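You operate a simulated robot arm through the tools that you are given. There is no shell and no other tool. Be economical: measure what you need, move in short steps, check, and stop when the job is done.

You are at the controls of a simulated two-armed robot. One attempt, no reset.

TASK
Swap the film on plate 59 for a clear lid.
Fine: clamp it in the plate holder for the peel, free the clamp after and leave it there; film into the USED tray; use the lid that lies among the plates; spill nothing.

It is judged by the outcome, as a careful person would: the job done as asked, and still so three seconds after it is handed in. It fails if anything else is knocked over, pushed out of place, dropped, spilled or broken. Lids that push on must go on centred and level and be pressed home; caps that screw on are set level and turned clockwise until they are tight.

THE ROBOT
Two 7-joint arms with fingered hands on one trunk, on a base that drives. Base frame: it is fixed to the floor where the robot stands at the start and does not move with it; the origin is under the middle of the robot, x ahead of it, y to its left, z up; the surface under the hand at the start is at about z = 880. Units: mm, rad, N and s.
The left shoulder is at the start at [61, 125, 1130], the right one opposite. With the tool pointing down near the work surface each hand reaches from about 500 to 880 mm from the robot's upright axis, wherever it stands, measured 20 degrees to its own side. Places, roughly: blue lid [6750, 3750, 1000]; clear lid (15x11x4 cm) [800, -500, 900]; grey lid [7000, 3750, 1000]; holder clamp [500, 800, 900]; inside of the orange tray [700, 800, 900]; purple lid (15x11x4 cm) [600, -400, 600]; seat of the plate holder [500, 700, 900]; well plate [6750, 4000, 1000]. Payload 3.6 kg a hand.
The tool frame of a hand sits at the grasp point between the pads (the TCP): z along the fingers, y along the line on which they close. The tips reach 34 mm beyond it. Largest opening 116 mm; the body of the gripper starts 40 mm behind the TCP. The gripper is a hand of 5 fingers: y runs from the thumb to the fingers, the wrist lies at [-16, -160, -164] in the tool frame, and closing takes about 1.5 s.
Orientation is told as [roll, pitch, yaw] about the base's x, y, z axes, in that order, counted from this pose: with the fingers straight down and the wrist toward the robot, the tool's x, y and z point along [0, 1, 0], [1, 0, 0] and [0, 0, -1] of the base frame.

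THE INTERFACE
- The arms move only by the tool arm_command. It takes "left_moves", "right_moves" or both (then of equal length, played together; a hand with none holds still); each is a list of rows, each a list of 6 numbers: the shift along the tool's x, y, z in mm, then the turn, a rotation vector about the tool's x, y, z in rad. In form: [[x, y, z, ax, ay, az], ...]. A call has 1 to 12 rows; each row is the pose to reach, as a shift and turn from the pose commanded when the call began, along the tool's axes at that moment. "left_hand" and "right_hand" are, for a hand that has rows, the opening, from 0 (shut) to 1 (fully open), set as the call begins (left out, the last holds). Rows are played at 5 a second. More than 50 mm and 0.15 rad between two rows, or a gripper value outside its range, and nothing of the call is played. Where a pose cannot be reached the arm comes as near as it can. A force on the tool above 80 N (or 10 N above the force at the start of the call, whichever is more), or a blocked arm, ends the call early, and 0.2 s more pass. Each finger travels about 153 mm/s and halts on what it meets, pressing with about 33 N; the grip force reading is that of the motor and also rises with nothing between the fingers. The clock runs only during rows and for 0.2 s after the last one: add rows that repeat a pose to give the fingers time. The reply holds the time, the measured pose of the TCP, the force on the tool along the base axes, the opening and the grip force, in the units named above and with some noise, with the torque about the TCP (base axes, N m) and any sound that the robot's microphone picked up.
- Cameras (640 x 400 px; columns grow to the right, rows downward): "scene" is now at [131.2, 46.2, 1333.9]; the picture's right is [0.50, -0.86, 0.00], its down [-0.39, -0.23, -0.89] and it looks along [0.77, 0.45, -0.45] (base axes); focal length 214 px, centre (320, 200). "left" rides on the left gripper at [-69, -134, -110] in its tool frame; the picture's right is [-0.77, -0.19, 0.61], its down [0.59, -0.58, 0.57] and it looks along [0.25, 0.80, 0.55] (tool axes); focal length 256 px, centre (320, 200). "right" rides on the right gripper at [69, -134, -110] in its tool frame; the picture's right is [-0.77, 0.19, -0.61], its down [-0.59, -0.58, 0.57] and it looks along [-0.25, 0.80, 0.55] (tool axes); focal length 256 px, centre (320, 200). There is no depth. A picture from a camera that has moved, and an enlarged one, comes with that camera's place and axes in the base frame and with its lens. The place of the scene camera against the robot may be out by one fixed shift of up to 25 mm in any direction.
- get_image(camera): a new picture of that camera. The clock stands still meanwhile.
- move_column(by): slides the trunk up (or, below 0, down) by that many mm; the arms and the scene camera ride with it, the base frame stays. It gives what a move gives, with no picture.
- base_move(legs): drives the robot by 1 to 6 legs, each [ahead, turn to the left] in mm and rad, along the robot's own axes; the way and the turn of a leg run together, so that a leg with both is an arc; at most 1500 mm and 3.142 rad a leg. The arms and the cameras ride along, it lands a little off, and it stops where it bumps. It gives what a move gives.
- move_fingers(index, middle, ring, little, thumb_bend, thumb_turn, hand): sets how far each is bent, from 0 (flat) to 1 (curled in); at 0.3 the hand is open as for a grip, at 0.7 the pads meet at the TCP. One left out holds its place. A second passes; each finger stops where it meets its share of the squeeze, and holds until it gets a number again. A gripper value or a shape takes the hand back. It gives what a move gives, with no picture; readings hold the bend of each and the force on index, middle, ring, little, thumb and palm. thumb_turn goes from beside the hand (0) to across from the fingers (1), as for a grip.
- set_grasp(shape, hand): the hand has 5 fingers and takes this shape, open, in about a second: jaw (thumb against the fingers, like two jaws); tri (thumb and two fingers); tip (a fingertip pinch); poke (one finger out to press); point (the index stretched); flat (the hand flat); cup (the hand cupped); fist (a fist). The gripper value then closes the fingers along that shape, each until it touches; the sizes above hold for jaw. It gives what a move gives, with no picture.
- turn_head(pan, tilt): turns the head with the scene camera to pan (to the left, within 1.501 rad either way) and tilt (down, from -0.506 to 1.204), counted from straight ahead of the robot. It gives what a move gives.
- inspect(camera, box): a new picture of the part [left, top, right, bottom] of that camera's present view, enlarged. The clock stands still meanwhile.
- sign_off(): hands the job in; it is judged then, once.

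Go step by step. Nothing tells you exact positions but the pictures and the camera data: compare them with the known pose of the tool, close in by small moves and look again before you grip or let go. The budget is 120 turns and 108 pictures, counting those below and the enlarged ones. Unless the task says otherwise, let go and move clear before handing in, and close with one line.

The tools are called after "Emit:" as name(argument=value, ...) on one line, values as JSON. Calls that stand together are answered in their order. arm_command: Moves the arms, as the interface text tells. Its arguments: {"type":"object","properties":{"left_moves":{"type":"array"},"left_hand":{"type":"number"},"right_moves":{"type":"array"},"right_hand":{"type":"number"}},"required":[]} The other tools are called the same way: move_column (by) slides the trunk up or down; set_grasp (shape, hand) gives the hand a shape; move_fingers (index, middle, ring, little, thumb_bend, thumb_turn, hand) moves the fingers one by one; base_move (legs) drives the base; turn_head (pan, tilt) turns the head that bears the scene camera; get_image (camera) takes a picture; inspect (camera, box) takes an enlarged picture of a part of a camera's view; sign_off () hands the job in.

At the start:

```text
t: 0.0
left_eef_pos: [309.9, 453.8, 1188.2]
left_ee_rot: [0.0, -0.001, 0.001]
left_contact_force: [-0.1, 0.0, 0.7]
left_moment: [-0.04, -0.03, -0.01]
left_finger_gap: 116.0
left_finger_force: 0.1
left_shape: jaw
left_bend: [0.3, 0.3, 0.3, 0.3, 0.3, 0.97]
left_finger forces: [0.0, 0.0, 0.1, 0.1, 0.0, 0.1]
right_eef_pos: [595.4, 55.3, 1279.9]
right_ee_rot: [0.0, 0.001, 0.001]
right_contact_force: [-1.1, 0.6, 0.4]
right_moment: [0.04, 0.03, 0.0]
right_finger_gap: 115.9
right_finger_force: 0.1
right_shape: jaw
right_bend: [0.3, 0.3, 0.3, 0.3, 0.3, 0.97]
right_finger forces: [0.1, 0.0, 0.1, 0.1, 0.0, 0.0]
trunk travel left (down, up): [-325.0, 437.0]
robot x, y, heading: [-3.8, -1.5, -0.001]
head pan, tilt: [0.527, 0.466]
```

scene: 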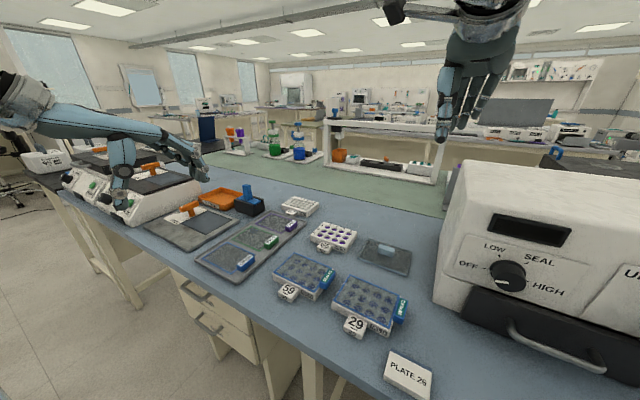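
right: 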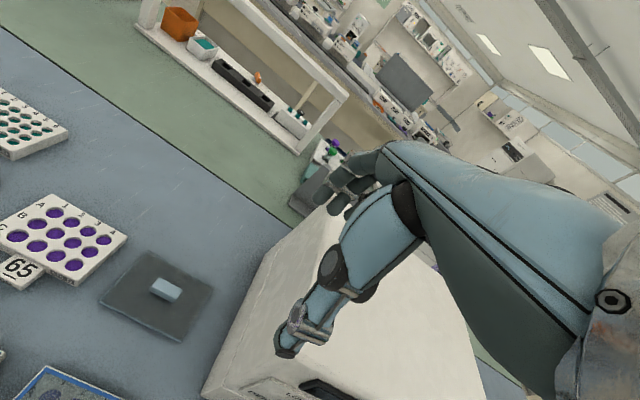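
left: 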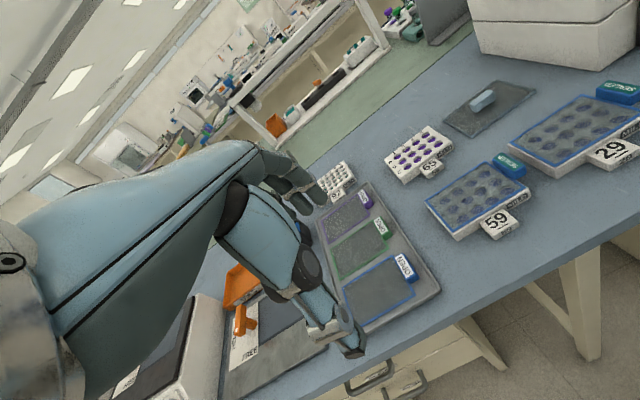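

I see plates 59 and 29 with blue film and tabs, a tray of films/lids, a plate with purple wells (65), a clear lid-like thing with a knob, and a holder with orange clamp at left. I'll enlarge views before anything else.

Emit:
inspect(camera="scene", box=[160, 170, 320, 280])

Emit:
inspect(camera="scene", box=[260, 200, 440, 340])

Emit:
inspect(camera="scene", box=[40, 120, 240, 250])

```text
3.64 times, centred on (240, 225) of scene
camera zoom: at [131.2, 46.2, 1333.9], right [0.5, -0.86, 0.0], down [-0.39, -0.23, -0.89], along [0.77, 0.45, -0.45], focal length 780 px, centre (611, 109)
```

zoom: 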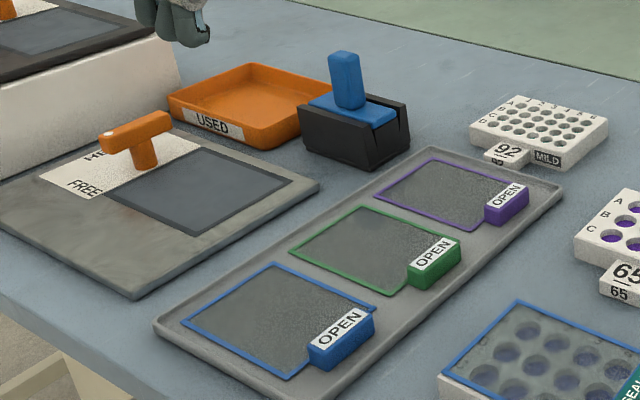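

```text
2.86 times, centred on (350, 270) of scene
camera zoom: at [131.2, 46.2, 1333.9], right [0.5, -0.86, 0.0], down [-0.39, -0.23, -0.89], along [0.77, 0.45, -0.45], focal length 613 px, centre (234, 0)
```

zoom: 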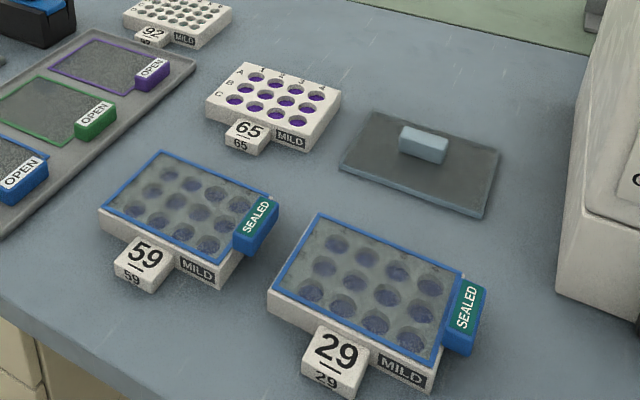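

```text
3.08 times, centred on (140, 185) of scene
camera zoom: at [131.2, 46.2, 1333.9], right [0.5, -0.86, 0.0], down [-0.39, -0.23, -0.89], along [0.77, 0.45, -0.45], focal length 660 px, centre (874, 246)
```

zoom: 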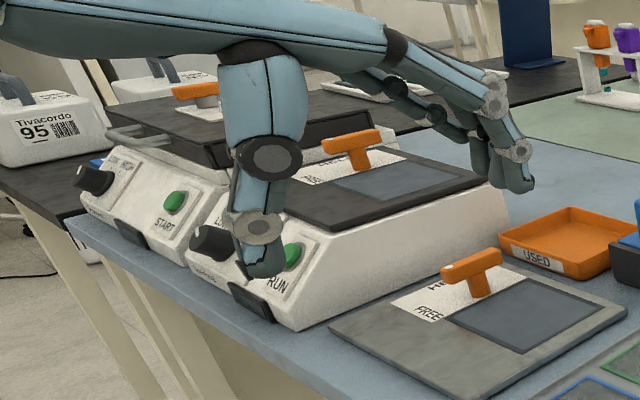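

Plates 59 and 29 carry blue sealed films; the holder with an orange T lever (HELD/FREE) and USED tray are to the left. I want to see the right side for other lids before choosing.

Emit:
turn_head(pan=-0.6, tilt=0.5)

Emit:
get_image(camera="scene")

Emit:
turn_head(pan=0.2, tilt=0.9)

Emit:
get_image(camera="scene")

```text
t: 1.4
left_eef_pos: [309.5, 455.4, 1188.6]
left_ee_rot: [-0.002, -0.001, 0.002]
left_contact_force: [-0.3, -0.2, 0.2]
left_moment: [-0.01, -0.02, -0.02]
left_finger_gap: 116.0
left_finger_force: 0.1
left_shape: jaw
left_bend: [0.3, 0.3, 0.3, 0.3, 0.3, 0.97]
left_finger forces: [0.0, 0.1, 0.1, 0.0, 0.0, 0.0]
right_eef_pos: [596.1, 56.0, 1280.5]
right_ee_rot: [0.0, 0.004, 0.002]
right_contact_force: [-0.1, -0.2, -0.6]
right_moment: [0.01, 0.04, -0.03]
right_finger_gap: 116.0
right_finger_force: 0.1
right_shape: jaw
right_bend: [0.3, 0.3, 0.3, 0.3, 0.3, 0.97]
right_finger forces: [0.0, 0.0, 0.1, 0.0, 0.0, 0.0]
trunk travel left (down, up): [-325.0, 437.0]
robot x, y, heading: [-2.2, 1.6, -0.004]
head pan, tilt: [-0.6, 0.499]
```

```text
101 pictures are left
camera scene: at [127.1, -51.2, 1330.9], right [-0.56, -0.83, 0.0], down [-0.4, 0.27, -0.88], along [0.72, -0.5, -0.48], focal length 214 px, centre (320, 200)
```

scene: 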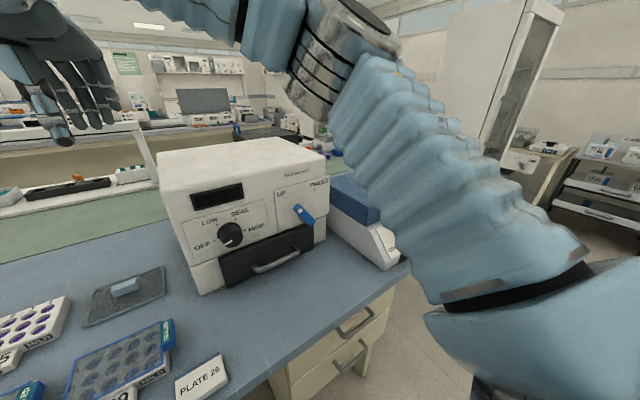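

```text
t: 2.5
left_eef_pos: [309.1, 454.4, 1189.5]
left_ee_rot: [0.0, 0.0, 0.002]
left_contact_force: [0.1, -0.3, -0.1]
left_moment: [-0.01, 0.02, 0.03]
left_finger_gap: 115.8
left_finger_force: 0.0
left_shape: jaw
left_bend: [0.3, 0.3, 0.3, 0.3, 0.3, 0.97]
left_finger forces: [0.0, 0.1, 0.1, 0.0, 0.0, 0.0]
right_eef_pos: [596.0, 54.3, 1278.1]
right_ee_rot: [-0.001, 0.002, 0.002]
right_contact_force: [-0.3, 0.5, -0.7]
right_moment: [-0.01, 0.0, -0.01]
right_finger_gap: 115.7
right_finger_force: 0.1
right_shape: jaw
right_bend: [0.3, 0.3, 0.3, 0.3, 0.3, 0.97]
right_finger forces: [0.1, 0.0, 0.0, 0.0, 0.1, 0.0]
trunk travel left (down, up): [-325.0, 437.0]
robot x, y, heading: [-2.2, 0.3, 0.005]
head pan, tilt: [0.201, 0.901]
```

```text
100 pictures are left
camera scene: at [126.0, 15.1, 1297.0], right [0.2, -0.98, 0.0], down [-0.77, -0.16, -0.62], along [0.61, 0.12, -0.78], focal length 214 px, centre (320, 200)
```

scene: 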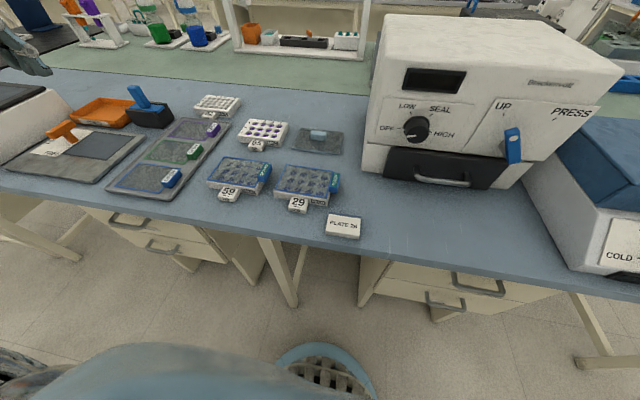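

The lid among the plates lies near [680,130]; plate 59 near [473,295]. I bring the left hand over plate 59 for a measured look with the wrist camera.

Emit:
arm_command(left_moves=[[-29, 26, 22, 0, 0, 0], [-58, 52, 44, 0, 0, 0], [-87, 78, 66, 0, 0, 0], [-116, 104, 88, 0, 0, 0], [-144, 131, 109, 0, 0, 0], [-144, 131, 109, 0, 0, 0]])

Emit:
get_image(camera="left")

Emit:
get_image(camera="scene")

```text
t: 3.9
left_eef_pos: [440.6, 310.8, 1079.7]
left_ee_rot: [0.0, 0.001, 0.003]
left_contact_force: [0.0, 0.3, 0.5]
left_moment: [0.03, -0.03, 0.02]
left_finger_gap: 115.8
left_finger_force: 0.1
left_shape: jaw
left_bend: [0.3, 0.3, 0.3, 0.3, 0.3, 0.97]
left_finger forces: [0.1, 0.1, 0.0, 0.0, 0.0, 0.0]
right_eef_pos: [597.0, 56.2, 1280.6]
right_ee_rot: [0.0, 0.0, 0.002]
right_contact_force: [0.1, 0.0, -1.1]
right_moment: [-0.04, 0.04, -0.01]
right_finger_gap: 115.9
right_finger_force: 0.1
right_shape: jaw
right_bend: [0.3, 0.3, 0.3, 0.3, 0.3, 0.97]
right_finger forces: [0.0, 0.0, 0.0, 0.0, 0.0, 0.0]
trunk travel left (down, up): [-325.0, 437.0]
robot x, y, heading: [-1.5, 0.7, -0.004]
head pan, tilt: [0.201, 0.901]
```

```text
99 pictures are left
camera left: at [308.0, 241.8, 1189.8], right [-0.18, -0.77, -0.61], down [-0.58, 0.59, -0.57], along [0.8, 0.25, -0.55], focal length 256 px, centre (320, 200)
```

left: 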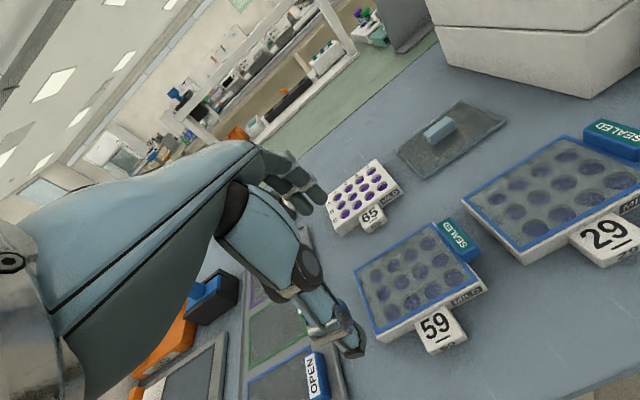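

```text
98 pictures are left
camera scene: at [125.5, 15.5, 1297.0], right [0.2, -0.98, 0.0], down [-0.77, -0.16, -0.62], along [0.61, 0.12, -0.78], focal length 214 px, centre (320, 200)
```

scene: 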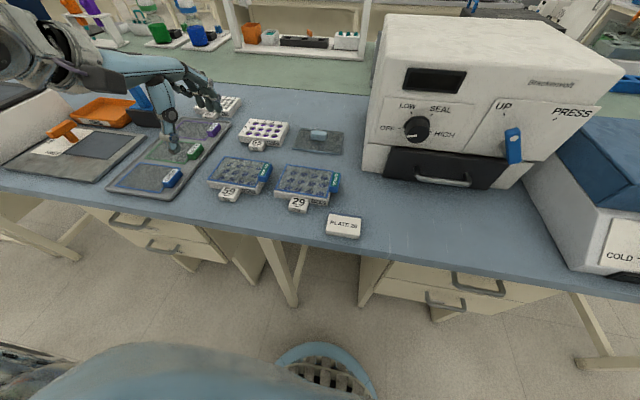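

The wrist camera sees plate 59 well; I zoom for its corners.

Emit:
inspect(camera="left", box=[340, 205, 500, 365])

Emit:
inspect(camera="scene", box=[190, 140, 290, 215])

```text
2.50 times, centred on (420, 285) of left
camera zoom: at [308.0, 241.8, 1189.8], right [-0.18, -0.77, -0.61], down [-0.58, 0.59, -0.57], along [0.8, 0.25, -0.55], focal length 640 px, centre (70, -12)
```

zoom: 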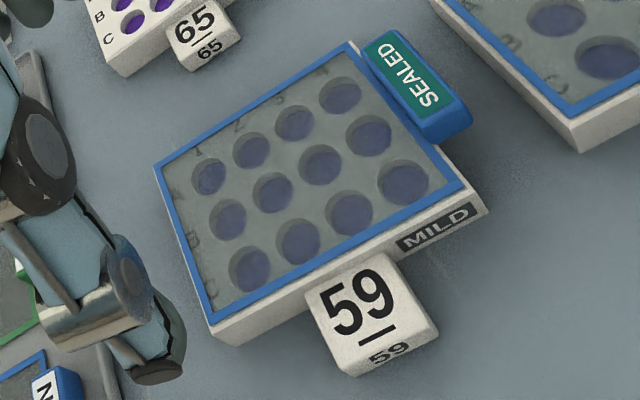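

```text
5.33 times, centred on (240, 178) of scene
camera zoom: at [125.5, 15.5, 1297.0], right [0.2, -0.98, 0.0], down [-0.77, -0.16, -0.62], along [0.61, 0.12, -0.78], focal length 1144 px, centre (747, 320)
```

zoom: 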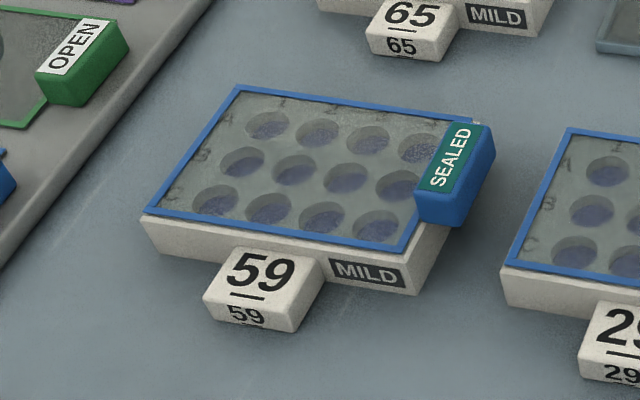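

Plate 59 spans about x 438–530, y 230–357, with its tag at the front middle. I now drive left and slightly back to where both plate and holder are in reach and look at the holder.

Emit:
base_move(legs=[[-60, 0], [0, 1.571], [330, 0], [0, -1.571]])

Emit:
turn_head(pan=0.7, tilt=0.75)

Emit:
get_image(camera="left")

Emit:
get_image(camera="scene")

```text
t: 5.9
left_eef_pos: [280.7, 377.3, 1088.3]
left_ee_rot: [0.005, -0.038, 0.183]
left_contact_force: [1.9, 0.6, -1.4]
left_moment: [-0.05, 0.07, -0.02]
left_finger_gap: 116.0
left_finger_force: 0.1
left_shape: jaw
left_bend: [0.3, 0.3, 0.3, 0.3, 0.3, 0.97]
left_finger forces: [0.1, 0.1, 0.0, 0.0, 0.0, 0.0]
right_eef_pos: [467.2, 147.1, 1301.9]
right_ee_rot: [-0.005, -0.048, 0.17]
right_contact_force: [0.7, 2.7, -0.9]
right_moment: [-0.1, 0.07, -0.02]
right_finger_gap: 115.7
right_finger_force: 0.1
right_shape: jaw
right_bend: [0.3, 0.3, 0.3, 0.3, 0.3, 0.97]
right_finger forces: [0.1, 0.0, 0.0, 0.1, 0.0, 0.0]
trunk travel left (down, up): [-325.0, 437.0]
robot x, y, heading: [-61.1, -0.3, 0.163]
head pan, tilt: [0.201, 0.901]
stopped in leg 2: the robot was blocked; the commanded pose is now the measured one
```

```text
t: 6.8
left_eef_pos: [281.7, 374.3, 1090.3]
left_ee_rot: [0.006, -0.037, 0.18]
left_contact_force: [1.0, 0.2, -0.4]
left_moment: [0.02, -0.04, -0.01]
left_finger_gap: 116.3
left_finger_force: 0.0
left_shape: jaw
left_bend: [0.3, 0.3, 0.3, 0.3, 0.3, 0.97]
left_finger forces: [0.1, 0.1, 0.1, 0.0, 0.0, 0.1]
right_eef_pos: [467.9, 143.5, 1301.3]
right_ee_rot: [0.0, -0.048, 0.169]
right_contact_force: [0.4, 0.1, 0.0]
right_moment: [-0.03, -0.03, 0.0]
right_finger_gap: 116.1
right_finger_force: 0.0
right_shape: jaw
right_bend: [0.3, 0.3, 0.3, 0.3, 0.3, 0.97]
right_finger forces: [0.0, 0.0, 0.2, 0.1, 0.0, 0.0]
trunk travel left (down, up): [-325.0, 437.0]
robot x, y, heading: [-56.8, 0.7, 0.162]
head pan, tilt: [0.7, 0.75]
```

```text
95 pictures are left
camera left: at [159.5, 281.5, 1194.1], right [-0.02, -0.78, -0.62], down [-0.65, 0.48, -0.58], along [0.76, 0.39, -0.52], focal length 256 px, centre (320, 200)
```

left: 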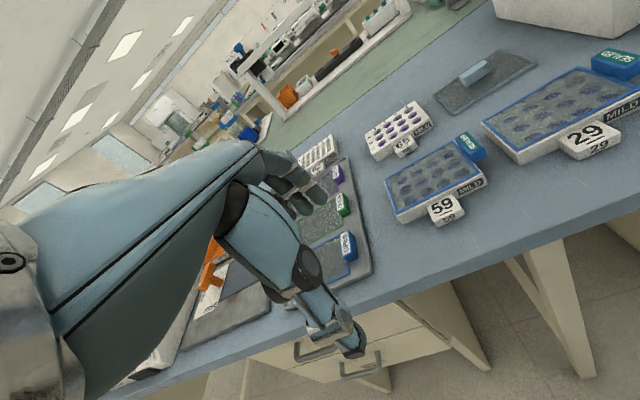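

```text
94 pictures are left
camera scene: at [44.4, 73.4, 1308.8], right [0.76, -0.65, 0.0], down [-0.44, -0.52, -0.73], along [0.47, 0.56, -0.68], focal length 214 px, centre (320, 200)
```

scene: 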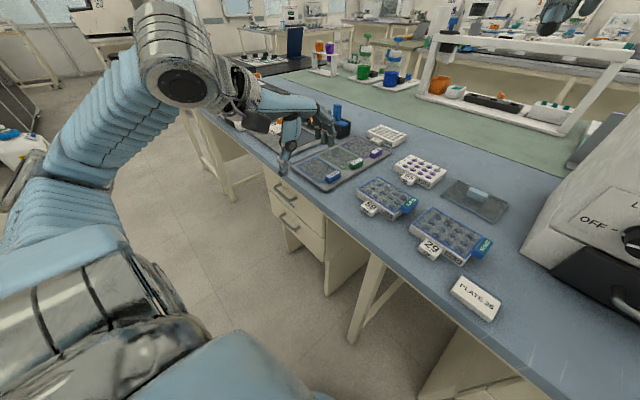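

The base stopped at 0.16 rad of turn; most likely its corner met the bench. I look around before backing away.

Emit:
turn_head(pan=1.5, tilt=0.9)

Emit:
get_image(camera="scene")

Emit:
turn_head(pan=-1.5, tilt=0.9)

Emit:
get_image(camera="scene")

Emit:
turn_head(pan=0.0, tilt=1.2)

Emit:
get_image(camera="scene")

```text
t: 7.9
left_eef_pos: [281.7, 375.4, 1089.2]
left_ee_rot: [0.006, -0.039, 0.182]
left_contact_force: [-1.3, 0.5, 0.5]
left_moment: [-0.02, 0.0, 0.01]
left_finger_gap: 115.9
left_finger_force: 0.0
left_shape: jaw
left_bend: [0.3, 0.3, 0.3, 0.3, 0.3, 0.97]
left_finger forces: [0.0, 0.0, 0.1, 0.0, 0.1, 0.0]
right_eef_pos: [467.7, 144.2, 1302.9]
right_ee_rot: [-0.003, -0.049, 0.166]
right_contact_force: [1.1, -0.1, 0.7]
right_moment: [0.0, 0.01, -0.02]
right_finger_gap: 115.9
right_finger_force: 0.1
right_shape: jaw
right_bend: [0.3, 0.3, 0.3, 0.3, 0.3, 0.97]
right_finger forces: [0.0, 0.0, 0.1, 0.0, 0.1, 0.0]
trunk travel left (down, up): [-325.0, 437.0]
robot x, y, heading: [-60.7, -1.3, 0.159]
head pan, tilt: [1.499, 0.901]
```

```text
93 pictures are left
camera scene: at [-16.6, 85.4, 1297.0], right [1.0, 0.09, 0.0], down [0.07, -0.78, -0.62], along [-0.06, 0.62, -0.78], focal length 214 px, centre (320, 200)
```

scene: 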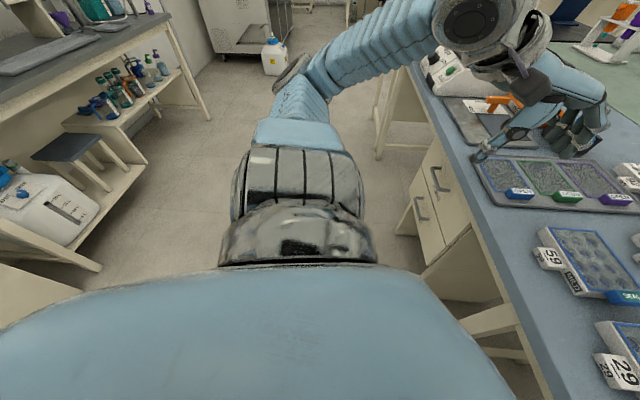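

```text
t: 10.5
left_eef_pos: [281.9, 375.4, 1088.2]
left_ee_rot: [0.004, -0.04, 0.181]
left_contact_force: [-0.1, 0.8, -0.4]
left_moment: [0.0, -0.02, 0.0]
left_finger_gap: 115.7
left_finger_force: 0.0
left_shape: jaw
left_bend: [0.3, 0.3, 0.3, 0.3, 0.3, 0.97]
left_finger forces: [0.1, 0.0, 0.1, 0.1, 0.0, 0.0]
right_eef_pos: [468.7, 143.4, 1302.2]
right_ee_rot: [-0.002, -0.049, 0.168]
right_contact_force: [-1.1, -0.2, -0.3]
right_moment: [-0.03, 0.02, -0.04]
right_finger_gap: 115.9
right_finger_force: 0.0
right_shape: jaw
right_bend: [0.3, 0.3, 0.3, 0.3, 0.3, 0.97]
right_finger forces: [0.0, 0.0, 0.0, 0.0, 0.0, 0.1]
trunk travel left (down, up): [-325.0, 437.0]
robot x, y, heading: [-60.9, -1.4, 0.163]
head pan, tilt: [-1.499, 0.901]
```

```text
92 pictures are left
camera scene: at [7.9, -63.2, 1297.0], right [-0.97, -0.23, 0.0], down [-0.18, 0.76, -0.62], along [0.15, -0.6, -0.78], focal length 214 px, centre (320, 200)
```

scene: 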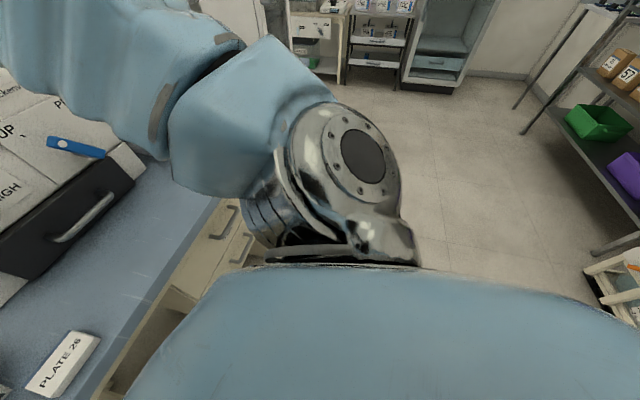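

```text
t: 12.1
left_eef_pos: [281.8, 374.7, 1088.4]
left_ee_rot: [0.007, -0.038, 0.183]
left_contact_force: [-0.5, 0.6, -0.3]
left_moment: [0.0, -0.01, 0.02]
left_finger_gap: 115.9
left_finger_force: 0.1
left_shape: jaw
left_bend: [0.3, 0.3, 0.3, 0.3, 0.3, 0.97]
left_finger forces: [0.1, 0.0, 0.1, 0.0, 0.0, 0.0]
right_eef_pos: [468.4, 142.2, 1302.3]
right_ee_rot: [-0.001, -0.048, 0.167]
right_contact_force: [0.3, -0.3, -0.7]
right_moment: [-0.02, -0.02, 0.02]
right_finger_gap: 116.1
right_finger_force: 0.1
right_shape: jaw
right_bend: [0.3, 0.3, 0.3, 0.3, 0.3, 0.97]
right_finger forces: [0.0, 0.1, 0.0, 0.0, 0.1, 0.0]
trunk travel left (down, up): [-325.0, 437.0]
robot x, y, heading: [-57.0, 2.3, 0.166]
head pan, tilt: [0.0, 1.201]
```

```text
91 pictures are left
camera scene: at [45.5, 19.3, 1277.2], right [0.16, -0.99, 0.0], down [-0.92, -0.15, -0.36], along [0.36, 0.06, -0.93], focal length 214 px, centre (320, 200)
```

scene: 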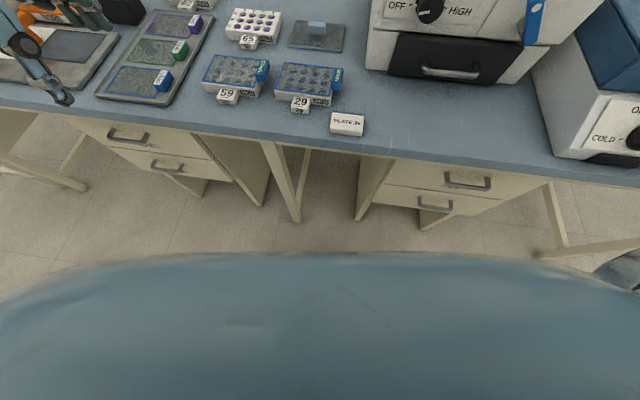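

Nothing looks displaced and nothing obvious touches the base. I try a short further turn and watch the outcome.

Emit:
base_move(legs=[[0, 0.3]])

```text
t: 13.5
left_eef_pos: [155.0, 459.6, 1089.4]
left_ee_rot: [0.004, -0.038, 0.482]
left_contact_force: [-1.0, 0.2, 0.8]
left_moment: [0.01, -0.01, 0.0]
left_finger_gap: 115.9
left_finger_force: 0.0
left_shape: jaw
left_bend: [0.3, 0.3, 0.3, 0.3, 0.3, 0.97]
left_finger forces: [0.0, 0.0, 0.0, 0.0, 0.1, 0.0]
right_eef_pos: [402.3, 294.1, 1302.1]
right_ee_rot: [-0.001, -0.05, 0.468]
right_contact_force: [0.3, -0.6, 0.1]
right_moment: [0.01, 0.0, -0.01]
right_finger_gap: 116.1
right_finger_force: 0.0
right_shape: jaw
right_bend: [0.3, 0.3, 0.3, 0.3, 0.3, 0.97]
right_finger forces: [0.1, 0.1, 0.1, 0.0, 0.0, 0.0]
trunk travel left (down, up): [-325.0, 437.0]
robot x, y, heading: [-59.6, 0.8, 0.461]
head pan, tilt: [0.0, 1.201]
```

The turn works in smaller pieces, so the earlier stop was from the swing. I go on in smaller legs.

Emit:
base_move(legs=[[0, 0.37], [0, 0.37], [0, 0.37], [200, 0], [130, 0]])

```text
t: 19.6
left_eef_pos: [-407.3, 736.1, 1091.2]
left_ee_rot: [-0.021, 0.104, 1.565]
left_contact_force: [23.3, 23.3, 52.6]
left_moment: [-2.03, 2.27, -0.16]
left_finger_gap: 115.9
left_finger_force: 0.1
left_shape: jaw
left_bend: [0.3, 0.3, 0.3, 0.3, 0.3, 0.97]
left_finger forces: [0.0, 0.0, 0.0, 0.1, 0.0, 0.1]
right_eef_pos: [-99.4, 779.9, 1368.4]
right_ee_rot: [0.057, -0.178, 1.66]
right_contact_force: [-6.9, 2.7, -2.9]
right_moment: [-0.03, -0.33, -0.21]
right_finger_gap: 115.9
right_finger_force: 0.1
right_shape: jaw
right_bend: [0.3, 0.3, 0.3, 0.3, 0.3, 0.97]
right_finger forces: [0.0, 0.0, 0.1, 0.0, 0.1, 0.1]
trunk travel left (down, up): [-325.0, 437.0]
robot x, y, heading: [-59.6, 334.5, 1.578]
head pan, tilt: [0.0, 1.201]
stopped in leg 5: the robot was blocked; the commanded pose is now the measured one
```

The left hand reads a 50 N load near [-407,736]; I look at once.

Emit:
get_image(camera="left")

Emit:
turn_head(pan=0.5, tilt=0.5)

Emit:
get_image(camera="scene")

```text
90 pictures are left
camera left: at [-341.2, 614.5, 1216.6], right [0.78, -0.25, -0.57], down [-0.58, -0.63, -0.52], along [-0.23, 0.74, -0.64], focal length 256 px, centre (320, 200)
```

left: 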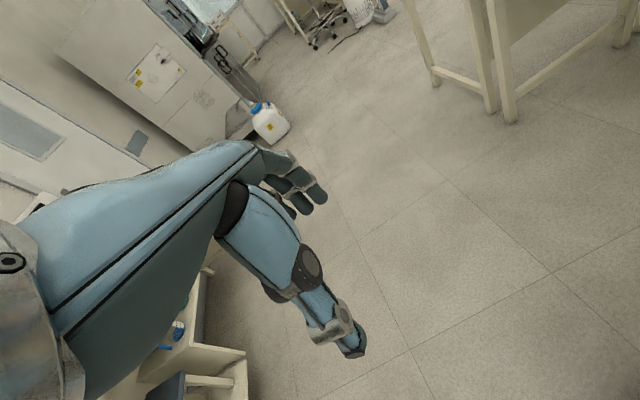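

```text
t: 20.7
left_eef_pos: [-407.7, 689.3, 1043.5]
left_ee_rot: [-0.097, 0.21, 1.604]
left_contact_force: [20.7, -23.1, -37.6]
left_moment: [0.98, 0.55, 0.12]
left_finger_gap: 115.8
left_finger_force: 0.0
left_shape: jaw
left_bend: [0.3, 0.3, 0.3, 0.3, 0.3, 0.97]
left_finger forces: [0.1, 0.0, 0.0, 0.0, 0.1, 0.1]
right_eef_pos: [-97.9, 789.0, 1362.1]
right_ee_rot: [0.059, -0.132, 1.54]
right_contact_force: [2.9, -9.2, 2.9]
right_moment: [0.55, 0.2, -0.1]
right_finger_gap: 116.0
right_finger_force: 0.1
right_shape: jaw
right_bend: [0.3, 0.3, 0.3, 0.3, 0.3, 0.97]
right_finger forces: [0.0, 0.0, 0.1, 0.0, 0.0, 0.1]
trunk travel left (down, up): [-325.0, 437.0]
robot x, y, heading: [-62.0, 341.7, 1.556]
head pan, tilt: [0.499, 0.499]
```

```text
89 pictures are left
camera scene: at [-123.6, 562.3, 1325.4], right [0.88, 0.47, -0.02], down [0.23, -0.48, -0.85], along [-0.41, 0.74, -0.53], focal length 214 px, centre (320, 200)
```

scene: 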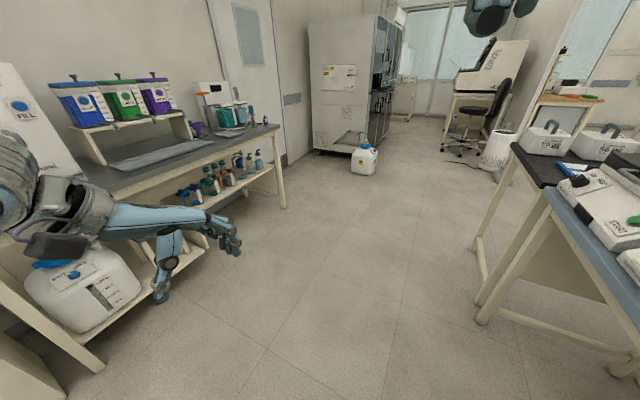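

The left arm has come close to a rear bench. I turn right in small steps to bring it away, back toward the work bench.

Emit:
base_move(legs=[[0, -0.2]])

Emit:
get_image(camera="scene")

```text
t: 21.4
left_eef_pos: [-413.9, 572.7, 1068.3]
left_ee_rot: [-0.168, 0.106, 1.587]
left_contact_force: [-4.9, -3.1, -13.3]
left_moment: [0.11, -0.63, 0.05]
left_finger_gap: 115.9
left_finger_force: 0.1
left_shape: jaw
left_bend: [0.3, 0.3, 0.3, 0.3, 0.3, 0.97]
left_finger forces: [0.0, 0.0, 0.1, 0.1, 0.1, 0.1]
right_eef_pos: [-114.6, 554.2, 1375.7]
right_ee_rot: [0.084, -0.292, 1.677]
right_contact_force: [-28.6, 55.2, 4.6]
right_moment: [1.47, 1.0, -0.92]
right_finger_gap: 107.6
right_finger_force: 0.0
right_shape: jaw
right_bend: [0.3, 0.3, 0.3, 0.3, 0.53, 0.91]
right_finger forces: [0.0, 0.0, 0.0, 0.0, 0.0, 0.0]
trunk travel left (down, up): [-325.0, 437.0]
robot x, y, heading: [-58.2, 342.1, 1.563]
head pan, tilt: [0.499, 0.499]
stopped in leg 1: the robot was blocked; the commanded pose is now the measured one
```

```text
88 pictures are left
camera scene: at [-119.5, 534.3, 1330.0], right [0.87, 0.49, -0.02], down [0.23, -0.45, -0.86], along [-0.43, 0.75, -0.5], focal length 214 px, centre (320, 200)
```

scene: 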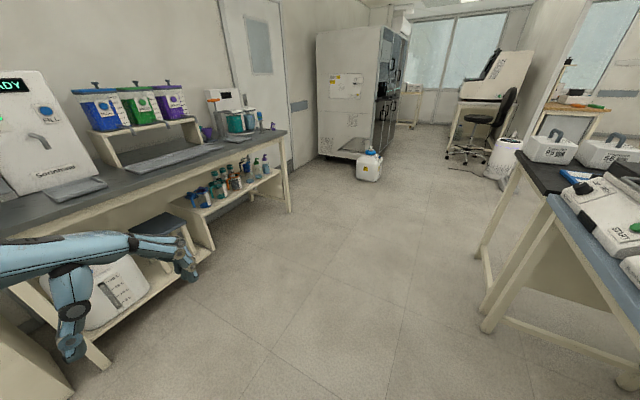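

The swing has pushed the right hand back toward the head. I move the right hand forward and to its own side in small steps, and hold the left one still.

Emit:
arm_command(right_moves=[[-15, 25, 0, 0, 0, 0], [-30, 50, 0, 0, 0, 0], [-50, 80, 0, 0, 0, 0], [-70, 110, 0, 0, 0, 0], [-90, 140, 0, 0, 0, 0], [-90, 140, 0, 0, 0, 0]])

Emit:
get_image(camera="right")

Emit:
get_image(camera="left")

```text
t: 21.8
left_eef_pos: [-361.7, 534.5, 1152.7]
left_ee_rot: [-0.33, -0.161, 1.506]
left_contact_force: [2.5, 19.9, -40.0]
left_moment: [-1.45, -1.24, -0.7]
left_finger_gap: 115.4
left_finger_force: 0.1
left_shape: jaw
left_bend: [0.3, 0.31, 0.31, 0.3, 0.3, 0.98]
left_finger forces: [0.0, 0.1, 0.0, 0.0, 0.1, 0.1]
right_eef_pos: [-89.1, 473.6, 1399.5]
right_ee_rot: [0.049, -0.407, 1.648]
right_contact_force: [-22.9, 19.5, 19.8]
right_moment: [-0.29, 1.36, -0.74]
right_finger_gap: 107.3
right_finger_force: 0.1
right_shape: jaw
right_bend: [0.3, 0.3, 0.3, 0.3, 0.43, 0.89]
right_finger forces: [0.1, 0.0, 0.0, 0.0, 0.0, 0.1]
trunk travel left (down, up): [-325.0, 437.0]
robot x, y, heading: [-62.6, 334.7, 1.572]
head pan, tilt: [0.499, 0.499]
stopped in row 1 (left hand): the arm was blocked; the commanded pose is now the measured one
```

```text
87 pictures are left
camera right: at [-140.8, 300.0, 1450.4], right [0.8, 0.01, 0.6], down [0.58, -0.25, -0.77], along [0.15, 0.97, -0.2], focal length 256 px, centre (320, 200)
```

right: 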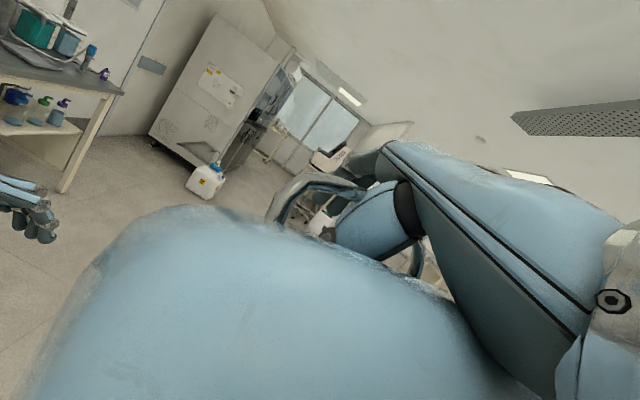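

```text
86 pictures are left
camera left: at [-341.8, 380.1, 1255.8], right [0.92, -0.19, -0.36], down [-0.4, -0.43, -0.81], along [0.0, 0.88, -0.47], focal length 256 px, centre (320, 200)
```

left: 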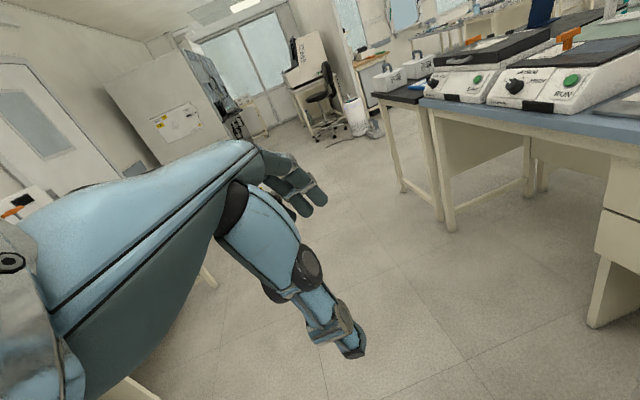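

Both arms are pulled in; the left elbow seems to lean on the rear bench. I move both hands together forward and inward to relieve it.

Emit:
arm_command(left_moves=[[-8, 10, 0, 0, 0, 0], [-16, 20, 0, 0, 0, 0], [-24, 35, 0, 0, 0, 0], [-32, 50, 0, 0, 0, 0], [-40, 65, 0, 0, 0, 0], [-48, 80, 0, 0, 0, 0], [-48, 80, 0, 0, 0, 0]], right_moves=[[-10, 15, 0, 0, 0, 0], [-20, 35, 0, 0, 0, 0], [-30, 55, 0, 0, 0, 0], [-45, 80, 0, 0, 0, 0], [-60, 105, 0, 0, 0, 0], [-75, 130, 0, 0, 0, 0], [-75, 130, 0, 0, 0, 0]])

```text
t: 22.2
left_eef_pos: [-352.3, 645.1, 1172.5]
left_ee_rot: [-0.33, -0.273, 1.43]
left_contact_force: [2.0, -4.9, -0.6]
left_moment: [0.27, 0.05, 0.26]
left_finger_gap: 115.6
left_finger_force: 0.0
left_shape: jaw
left_bend: [0.3, 0.3, 0.3, 0.3, 0.3, 0.97]
left_finger forces: [0.0, 0.1, 0.0, 0.0, 0.0, 0.1]
left hand out of reach, approached as far as the arm can: row 1, 2
right_eef_pos: [-79.4, 623.2, 1380.7]
right_ee_rot: [0.034, -0.3, 1.637]
right_contact_force: [-3.6, 42.6, -15.0]
right_moment: [2.62, 0.6, -0.09]
right_finger_gap: 107.6
right_finger_force: 0.0
right_shape: jaw
right_bend: [0.3, 0.3, 0.3, 0.3, 0.43, 0.97]
right_finger forces: [0.0, 0.1, 0.0, 0.1, 0.0, 0.1]
trunk travel left (down, up): [-325.0, 437.0]
robot x, y, heading: [-59.2, 335.9, 1.581]
head pan, tilt: [0.499, 0.499]
stopped in row 2 (left hand): the arm was blocked; the commanded pose is now the measured one
```

That relieved both hands; I repeat it.

Emit:
arm_command(left_moves=[[0, 0, 0, 0, 0, 0], [-5, 5, 0, 0, 0, 0], [-10, 10, 0, 0, 0, 0], [-15, 20, 0, 0, 0, 0]], right_moves=[[0, 0, 0, 0, 0, 0], [-10, 5, 0, 0, 0, 0], [-20, 10, 0, 0, 0, 0], [-30, 20, 0, 0, 0, 0]])

Emit:
get_image(camera="scene")

```text
t: 22.5
left_eef_pos: [-350.3, 597.7, 1166.4]
left_ee_rot: [-0.416, -0.179, 1.469]
left_contact_force: [-0.8, -2.3, -1.6]
left_moment: [-0.04, 0.04, 0.32]
left_finger_gap: 115.9
left_finger_force: 0.1
left_shape: jaw
left_bend: [0.3, 0.3, 0.3, 0.3, 0.3, 0.98]
left_finger forces: [0.1, 0.0, 0.0, 0.1, 0.0, 0.0]
right_eef_pos: [-87.1, 581.2, 1368.9]
right_ee_rot: [0.054, -0.238, 1.612]
right_contact_force: [-28.1, 83.3, 58.5]
right_moment: [0.87, 1.0, -1.25]
right_finger_gap: 58.3
right_finger_force: 0.1
right_shape: jaw
right_bend: [0.3, 0.3, 0.3, 0.3, 0.79, 0.94]
right_finger forces: [0.1, 0.0, 0.1, 0.0, 0.1, 0.0]
trunk travel left (down, up): [-325.0, 437.0]
robot x, y, heading: [-62.5, 338.5, 1.586]
head pan, tilt: [0.499, 0.499]
stopped in row 1 (right hand): the force on the tool passed its limit at 102 N (the readings are from after the stop); the commanded pose is now the measured one
```

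```text
85 pictures are left
camera scene: at [-123.8, 562.0, 1322.5], right [0.87, 0.5, -0.03], down [0.26, -0.51, -0.82], along [-0.42, 0.7, -0.57], focal length 214 px, centre (320, 200)
```

scene: 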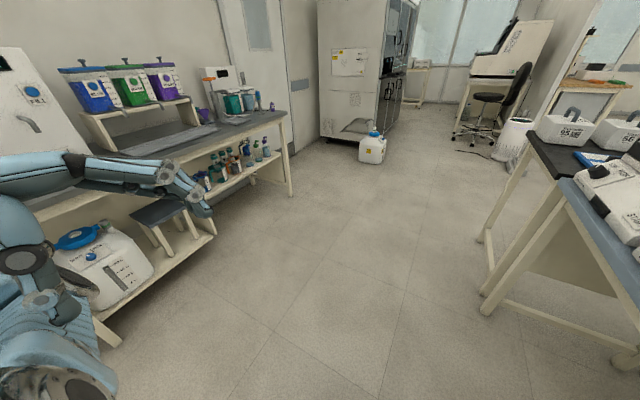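

The right thumb is pushing against the head. I move the right hand forward and up, away from it, in one deliberate step.

Emit:
arm_command(right_moves=[[-20, 45, 0, 0, 0, 0], [-40, 90, 0, 0, 0, 0], [-60, 135, 0, 0, 0, 0], [-80, 180, 0, 0, 0, 0], [-80, 180, 0, 0, 0, 0], [-80, 180, 0, 0, 0, 0]])

```text
t: 22.9
left_eef_pos: [-348.5, 482.8, 1173.8]
left_ee_rot: [-0.36, -0.31, 1.445]
left_contact_force: [-15.0, 11.0, 3.6]
left_moment: [0.82, 0.61, -0.57]
left_finger_gap: 107.5
left_finger_force: 0.1
left_shape: jaw
left_bend: [0.3, 0.3, 0.3, 0.3, 0.19, 1.0]
left_finger forces: [0.0, 0.1, 0.1, 0.0, 0.0, 0.0]
right_eef_pos: [-75.0, 477.5, 1378.0]
right_ee_rot: [0.082, -0.316, 1.625]
right_contact_force: [-28.4, 22.1, 73.2]
right_moment: [-0.05, 2.86, -0.8]
right_finger_gap: 107.6
right_finger_force: 0.0
right_shape: jaw
right_bend: [0.3, 0.3, 0.3, 0.3, 0.58, 0.85]
right_finger forces: [0.1, 0.0, 0.0, 0.1, 0.0, 0.0]
trunk travel left (down, up): [-325.0, 437.0]
robot x, y, heading: [-63.4, 339.3, 1.591]
head pan, tilt: [0.499, 0.499]
stopped in row 1 (left hand): the arm was blocked; the commanded pose is now the measured one
```

Both hands swing together: the body itself is rocking. I let time pass with the head turned away from the right hand.

Emit:
turn_head(pan=0.6, tilt=0.5)

Emit:
turn_head(pan=0.9, tilt=0.5)

Emit:
turn_head(pan=1.3, tilt=0.5)

Emit:
get_image(camera="scene")

```text
t: 23.5
left_eef_pos: [-349.9, 553.3, 1171.9]
left_ee_rot: [-0.381, -0.264, 1.448]
left_contact_force: [-10.3, 12.1, 17.3]
left_moment: [-0.18, 0.32, -0.3]
left_finger_gap: 107.5
left_finger_force: 0.1
left_shape: jaw
left_bend: [0.3, 0.3, 0.3, 0.3, 0.21, 1.0]
left_finger forces: [0.0, 0.0, 0.1, 0.1, 0.0, 0.0]
right_eef_pos: [-78.1, 558.1, 1374.4]
right_ee_rot: [0.075, -0.278, 1.628]
right_contact_force: [-41.7, 69.4, 57.8]
right_moment: [0.26, 1.92, -1.85]
right_finger_gap: 107.7
right_finger_force: 0.2
right_shape: jaw
right_bend: [0.3, 0.3, 0.3, 0.3, 0.6, 0.87]
right_finger forces: [0.0, 0.0, 0.1, 0.0, 0.0, 0.1]
trunk travel left (down, up): [-325.0, 437.0]
robot x, y, heading: [-63.8, 339.5, 1.586]
head pan, tilt: [0.6, 0.499]
```

```text
t: 24.3
left_eef_pos: [-349.7, 544.9, 1172.8]
left_ee_rot: [-0.379, -0.266, 1.442]
left_contact_force: [1.7, -1.6, 0.2]
left_moment: [0.08, 0.1, 0.11]
left_finger_gap: 115.9
left_finger_force: 0.0
left_shape: jaw
left_bend: [0.3, 0.3, 0.3, 0.3, 0.3, 0.97]
left_finger forces: [0.0, 0.0, 0.2, 0.0, 0.0, 0.0]
right_eef_pos: [-83.7, 531.8, 1382.1]
right_ee_rot: [0.062, -0.303, 1.613]
right_contact_force: [-52.1, 33.3, 61.2]
right_moment: [-1.0, 3.17, -2.38]
right_finger_gap: 107.8
right_finger_force: 0.2
right_shape: jaw
right_bend: [0.3, 0.3, 0.3, 0.3, 0.5, 0.78]
right_finger forces: [0.0, 0.0, 0.0, 0.0, 0.1, 0.0]
trunk travel left (down, up): [-325.0, 437.0]
robot x, y, heading: [-58.8, 336.9, 1.585]
head pan, tilt: [0.901, 0.499]
```

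```text
t: 25.2
left_eef_pos: [-348.0, 527.4, 1172.1]
left_ee_rot: [-0.376, -0.28, 1.445]
left_contact_force: [-0.6, 0.1, -0.8]
left_moment: [0.0, -0.02, -0.03]
left_finger_gap: 115.9
left_finger_force: 0.1
left_shape: jaw
left_bend: [0.3, 0.3, 0.3, 0.3, 0.3, 0.97]
left_finger forces: [0.0, 0.0, 0.0, 0.1, 0.1, 0.0]
right_eef_pos: [-81.0, 506.1, 1382.4]
right_ee_rot: [0.062, -0.323, 1.612]
right_contact_force: [-48.4, 9.3, 47.3]
right_moment: [-1.69, 4.52, -2.68]
right_finger_gap: 107.7
right_finger_force: 0.0
right_shape: jaw
right_bend: [0.3, 0.3, 0.3, 0.3, 0.05, 0.61]
right_finger forces: [0.1, 0.0, 0.1, 0.0, 0.0, 0.1]
trunk travel left (down, up): [-325.0, 437.0]
robot x, y, heading: [-60.7, 341.9, 1.592]
head pan, tilt: [1.3, 0.499]
```

```text
84 pictures are left
camera scene: at [-161.6, 429.7, 1325.1], right [0.29, 0.96, 0.0], down [0.51, -0.15, -0.85], along [-0.81, 0.24, -0.53], focal length 214 px, centre (320, 200)
```

scene: 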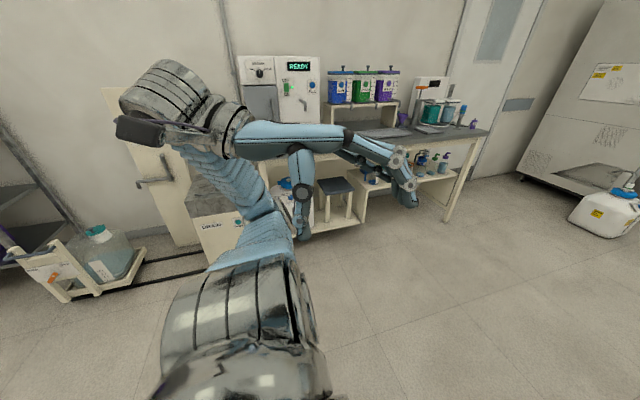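

The body has settled and the left arm is free; only the right hand still presses on the head. I move the right hand up and forward, along the push.

Emit:
arm_command(right_moves=[[15, 20, -25, 0, 0, 0], [20, 50, -50, 0, 0, 0], [20, 90, -70, 0, 0, 0], [20, 135, -80, 0, 0, 0], [10, 180, -80, 0, 0, 0], [-10, 220, -70, 0, 0, 0], [-30, 250, -60, 0, 0, 0], [-30, 250, -60, 0, 0, 0]])

```text
t: 27.0
left_eef_pos: [-347.8, 527.0, 1172.9]
left_ee_rot: [-0.376, -0.281, 1.445]
left_contact_force: [-0.4, 0.0, 0.3]
left_moment: [0.0, 0.0, -0.02]
left_finger_gap: 115.8
left_finger_force: 0.0
left_shape: jaw
left_bend: [0.3, 0.3, 0.3, 0.3, 0.3, 0.97]
left_finger forces: [0.1, 0.0, 0.0, 0.0, 0.0, 0.0]
right_eef_pos: [-55.6, 723.8, 1514.0]
right_ee_rot: [0.029, -0.318, 1.621]
right_contact_force: [0.1, 0.1, -1.1]
right_moment: [0.03, -0.02, 0.04]
right_finger_gap: 116.0
right_finger_force: 0.1
right_shape: jaw
right_bend: [0.3, 0.3, 0.3, 0.3, 0.3, 0.97]
right_finger forces: [0.0, 0.0, 0.1, 0.0, 0.0, 0.0]
right hand out of reach, approached as far as the arm can: row 1, 2, 3
trunk travel left (down, up): [-325.0, 437.0]
robot x, y, heading: [-63.3, 336.6, 1.589]
head pan, tilt: [1.3, 0.499]
```

The right hand is free of the head. I bring both hands back to level, parked poses in front of the robot.

Emit:
arm_command(left_moves=[[6, 25, 5, 0.032, 0.049, -0.022], [11, 50, 11, 0.064, 0.098, -0.044], [17, 75, 16, 0.096, 0.148, -0.067], [22, 100, 22, 0.128, 0.197, -0.089], [28, 125, 27, 0.16, 0.246, -0.111], [34, 150, 33, 0.193, 0.295, -0.133], [39, 175, 38, 0.225, 0.345, -0.156], [45, 200, 44, 0.257, 0.394, -0.178], [45, 200, 44, 0.257, 0.394, -0.178]], right_moves=[[-30, -10, 31, 0.04, 0, 0], [-60, -20, 62, 0.08, 0, 0], [-90, -30, 93, 0.12, 0, 0], [-120, -40, 124, 0.16, -0.01, 0], [-150, -50, 155, 0.2, -0.02, 0], [-180, -60, 186, 0.24, -0.02, 0], [-210, -70, 217, 0.28, -0.03, 0], [-240, -80, 247, 0.318, -0.03, 0], [-240, -80, 247, 0.318, -0.03, 0]])

```text
t: 29.0
left_eef_pos: [-349.6, 736.1, 1173.5]
left_ee_rot: [0.004, 0.004, 1.574]
left_contact_force: [-0.1, -1.1, 0.2]
left_moment: [-0.01, -0.01, 0.01]
left_finger_gap: 115.9
left_finger_force: 0.1
left_shape: jaw
left_bend: [0.3, 0.3, 0.3, 0.3, 0.3, 0.97]
left_finger forces: [0.1, 0.1, 0.0, 0.0, 0.0, 0.1]
left hand out of reach, approached as far as the arm can: row 2, 3
right_eef_pos: [173.3, 739.7, 1248.3]
right_ee_rot: [-0.001, -0.001, 1.628]
right_contact_force: [-0.1, 0.3, -0.4]
right_moment: [-0.02, 0.01, 0.0]
right_finger_gap: 116.3
right_finger_force: 0.1
right_shape: jaw
right_bend: [0.3, 0.3, 0.3, 0.3, 0.3, 0.97]
right_finger forces: [0.0, 0.1, 0.0, 0.0, 0.0, 0.0]
trunk travel left (down, up): [-325.0, 437.0]
robot x, y, heading: [-59.2, 338.4, 1.588]
head pan, tilt: [1.3, 0.499]
```

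Both arms are level and free. Now I turn back to face the bench in gentle steps.

Emit:
base_move(legs=[[0, -0.25]])

Emit:
base_move(legs=[[0, -0.27], [0, -0.27]])

```text
t: 30.2
left_eef_pos: [-242.0, 794.0, 1173.4]
left_ee_rot: [0.006, 0.006, 1.326]
left_contact_force: [0.5, 0.1, 0.0]
left_moment: [-0.01, -0.01, 0.01]
left_finger_gap: 115.7
left_finger_force: 0.0
left_shape: jaw
left_bend: [0.3, 0.3, 0.3, 0.3, 0.3, 0.97]
left_finger forces: [0.1, 0.0, 0.0, 0.0, 0.0, 0.0]
right_eef_pos: [267.5, 669.4, 1248.4]
right_ee_rot: [0.0, -0.001, 1.38]
right_contact_force: [-0.6, -0.4, 0.0]
right_moment: [0.0, 0.01, -0.02]
right_finger_gap: 116.2
right_finger_force: 0.0
right_shape: jaw
right_bend: [0.3, 0.3, 0.3, 0.3, 0.3, 0.97]
right_finger forces: [0.0, 0.0, 0.1, 0.0, 0.0, 0.1]
trunk travel left (down, up): [-325.0, 437.0]
robot x, y, heading: [-57.6, 341.2, 1.341]
head pan, tilt: [1.3, 0.499]
```

```text
t: 32.5
left_eef_pos: [17.7, 823.5, 1174.2]
left_ee_rot: [0.009, 0.004, 0.789]
left_contact_force: [0.1, -0.7, 0.2]
left_moment: [-0.01, -0.02, 0.01]
left_finger_gap: 115.9
left_finger_force: 0.0
left_shape: jaw
left_bend: [0.3, 0.3, 0.3, 0.3, 0.3, 0.97]
left_finger forces: [0.0, 0.1, 0.0, 0.0, 0.1, 0.0]
right_eef_pos: [390.0, 455.8, 1248.4]
right_ee_rot: [0.0, -0.001, 0.842]
right_contact_force: [-0.2, -1.0, -0.4]
right_moment: [0.01, 0.05, 0.01]
right_finger_gap: 116.2
right_finger_force: 0.0
right_shape: jaw
right_bend: [0.3, 0.3, 0.3, 0.3, 0.3, 0.97]
right_finger forces: [0.1, 0.0, 0.0, 0.1, 0.0, 0.0]
trunk travel left (down, up): [-325.0, 437.0]
robot x, y, heading: [-61.1, 336.2, 0.807]
head pan, tilt: [1.3, 0.499]
```

Turning is smooth now. Two more small turns to face the bench, then a look.

Emit:
base_move(legs=[[0, -0.28], [0, -0.28]])

Emit:
turn_head(pan=0.1, tilt=0.8)

Emit:
get_image(camera="scene")

```text
t: 34.7
left_eef_pos: [261.9, 708.2, 1174.1]
left_ee_rot: [0.006, 0.003, 0.228]
left_contact_force: [-1.3, 0.7, 1.1]
left_moment: [0.01, -0.03, 0.04]
left_finger_gap: 116.2
left_finger_force: 0.1
left_shape: jaw
left_bend: [0.3, 0.3, 0.3, 0.3, 0.3, 0.97]
left_finger forces: [0.0, 0.0, 0.0, 0.0, 0.0, 0.1]
right_eef_pos: [383.9, 198.9, 1249.2]
right_ee_rot: [-0.001, 0.001, 0.282]
right_contact_force: [0.1, -0.6, -0.2]
right_moment: [-0.01, -0.01, 0.01]
right_finger_gap: 116.1
right_finger_force: 0.0
right_shape: jaw
right_bend: [0.3, 0.3, 0.3, 0.3, 0.3, 0.97]
right_finger forces: [0.1, 0.1, 0.1, 0.1, 0.0, 0.0]
trunk travel left (down, up): [-325.0, 437.0]
robot x, y, heading: [-62.1, 337.3, 0.248]
head pan, tilt: [1.3, 0.499]
```

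```text
t: 36.1
left_eef_pos: [262.7, 708.4, 1172.4]
left_ee_rot: [0.006, 0.006, 0.228]
left_contact_force: [-0.2, 0.4, -1.0]
left_moment: [0.0, -0.04, -0.01]
left_finger_gap: 115.7
left_finger_force: 0.1
left_shape: jaw
left_bend: [0.3, 0.3, 0.3, 0.3, 0.3, 0.97]
left_finger forces: [0.1, 0.0, 0.0, 0.0, 0.0, 0.0]
right_eef_pos: [383.4, 199.0, 1247.6]
right_ee_rot: [0.0, -0.002, 0.284]
right_contact_force: [0.7, -0.2, 0.0]
right_moment: [0.03, -0.02, 0.01]
right_finger_gap: 115.9
right_finger_force: 0.0
right_shape: jaw
right_bend: [0.3, 0.3, 0.3, 0.3, 0.3, 0.97]
right_finger forces: [0.0, 0.0, 0.0, 0.1, 0.0, 0.1]
trunk travel left (down, up): [-325.0, 437.0]
robot x, y, heading: [-58.7, 340.2, 0.249]
head pan, tilt: [0.099, 0.799]
```

```text
83 pictures are left
camera scene: at [65.7, 381.5, 1304.9], right [0.34, -0.94, 0.0], down [-0.67, -0.24, -0.7], along [0.66, 0.24, -0.72], focal length 214 px, centre (320, 200)
```

scene: 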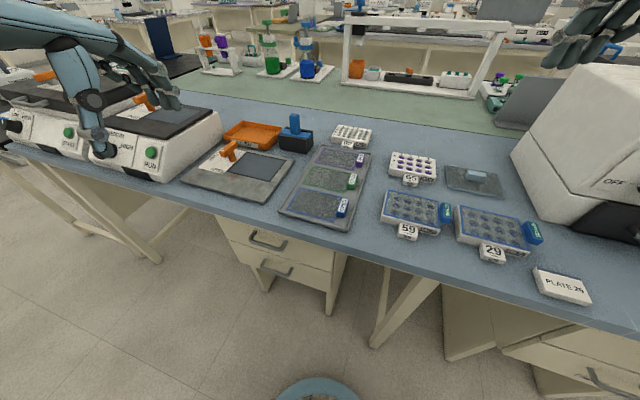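

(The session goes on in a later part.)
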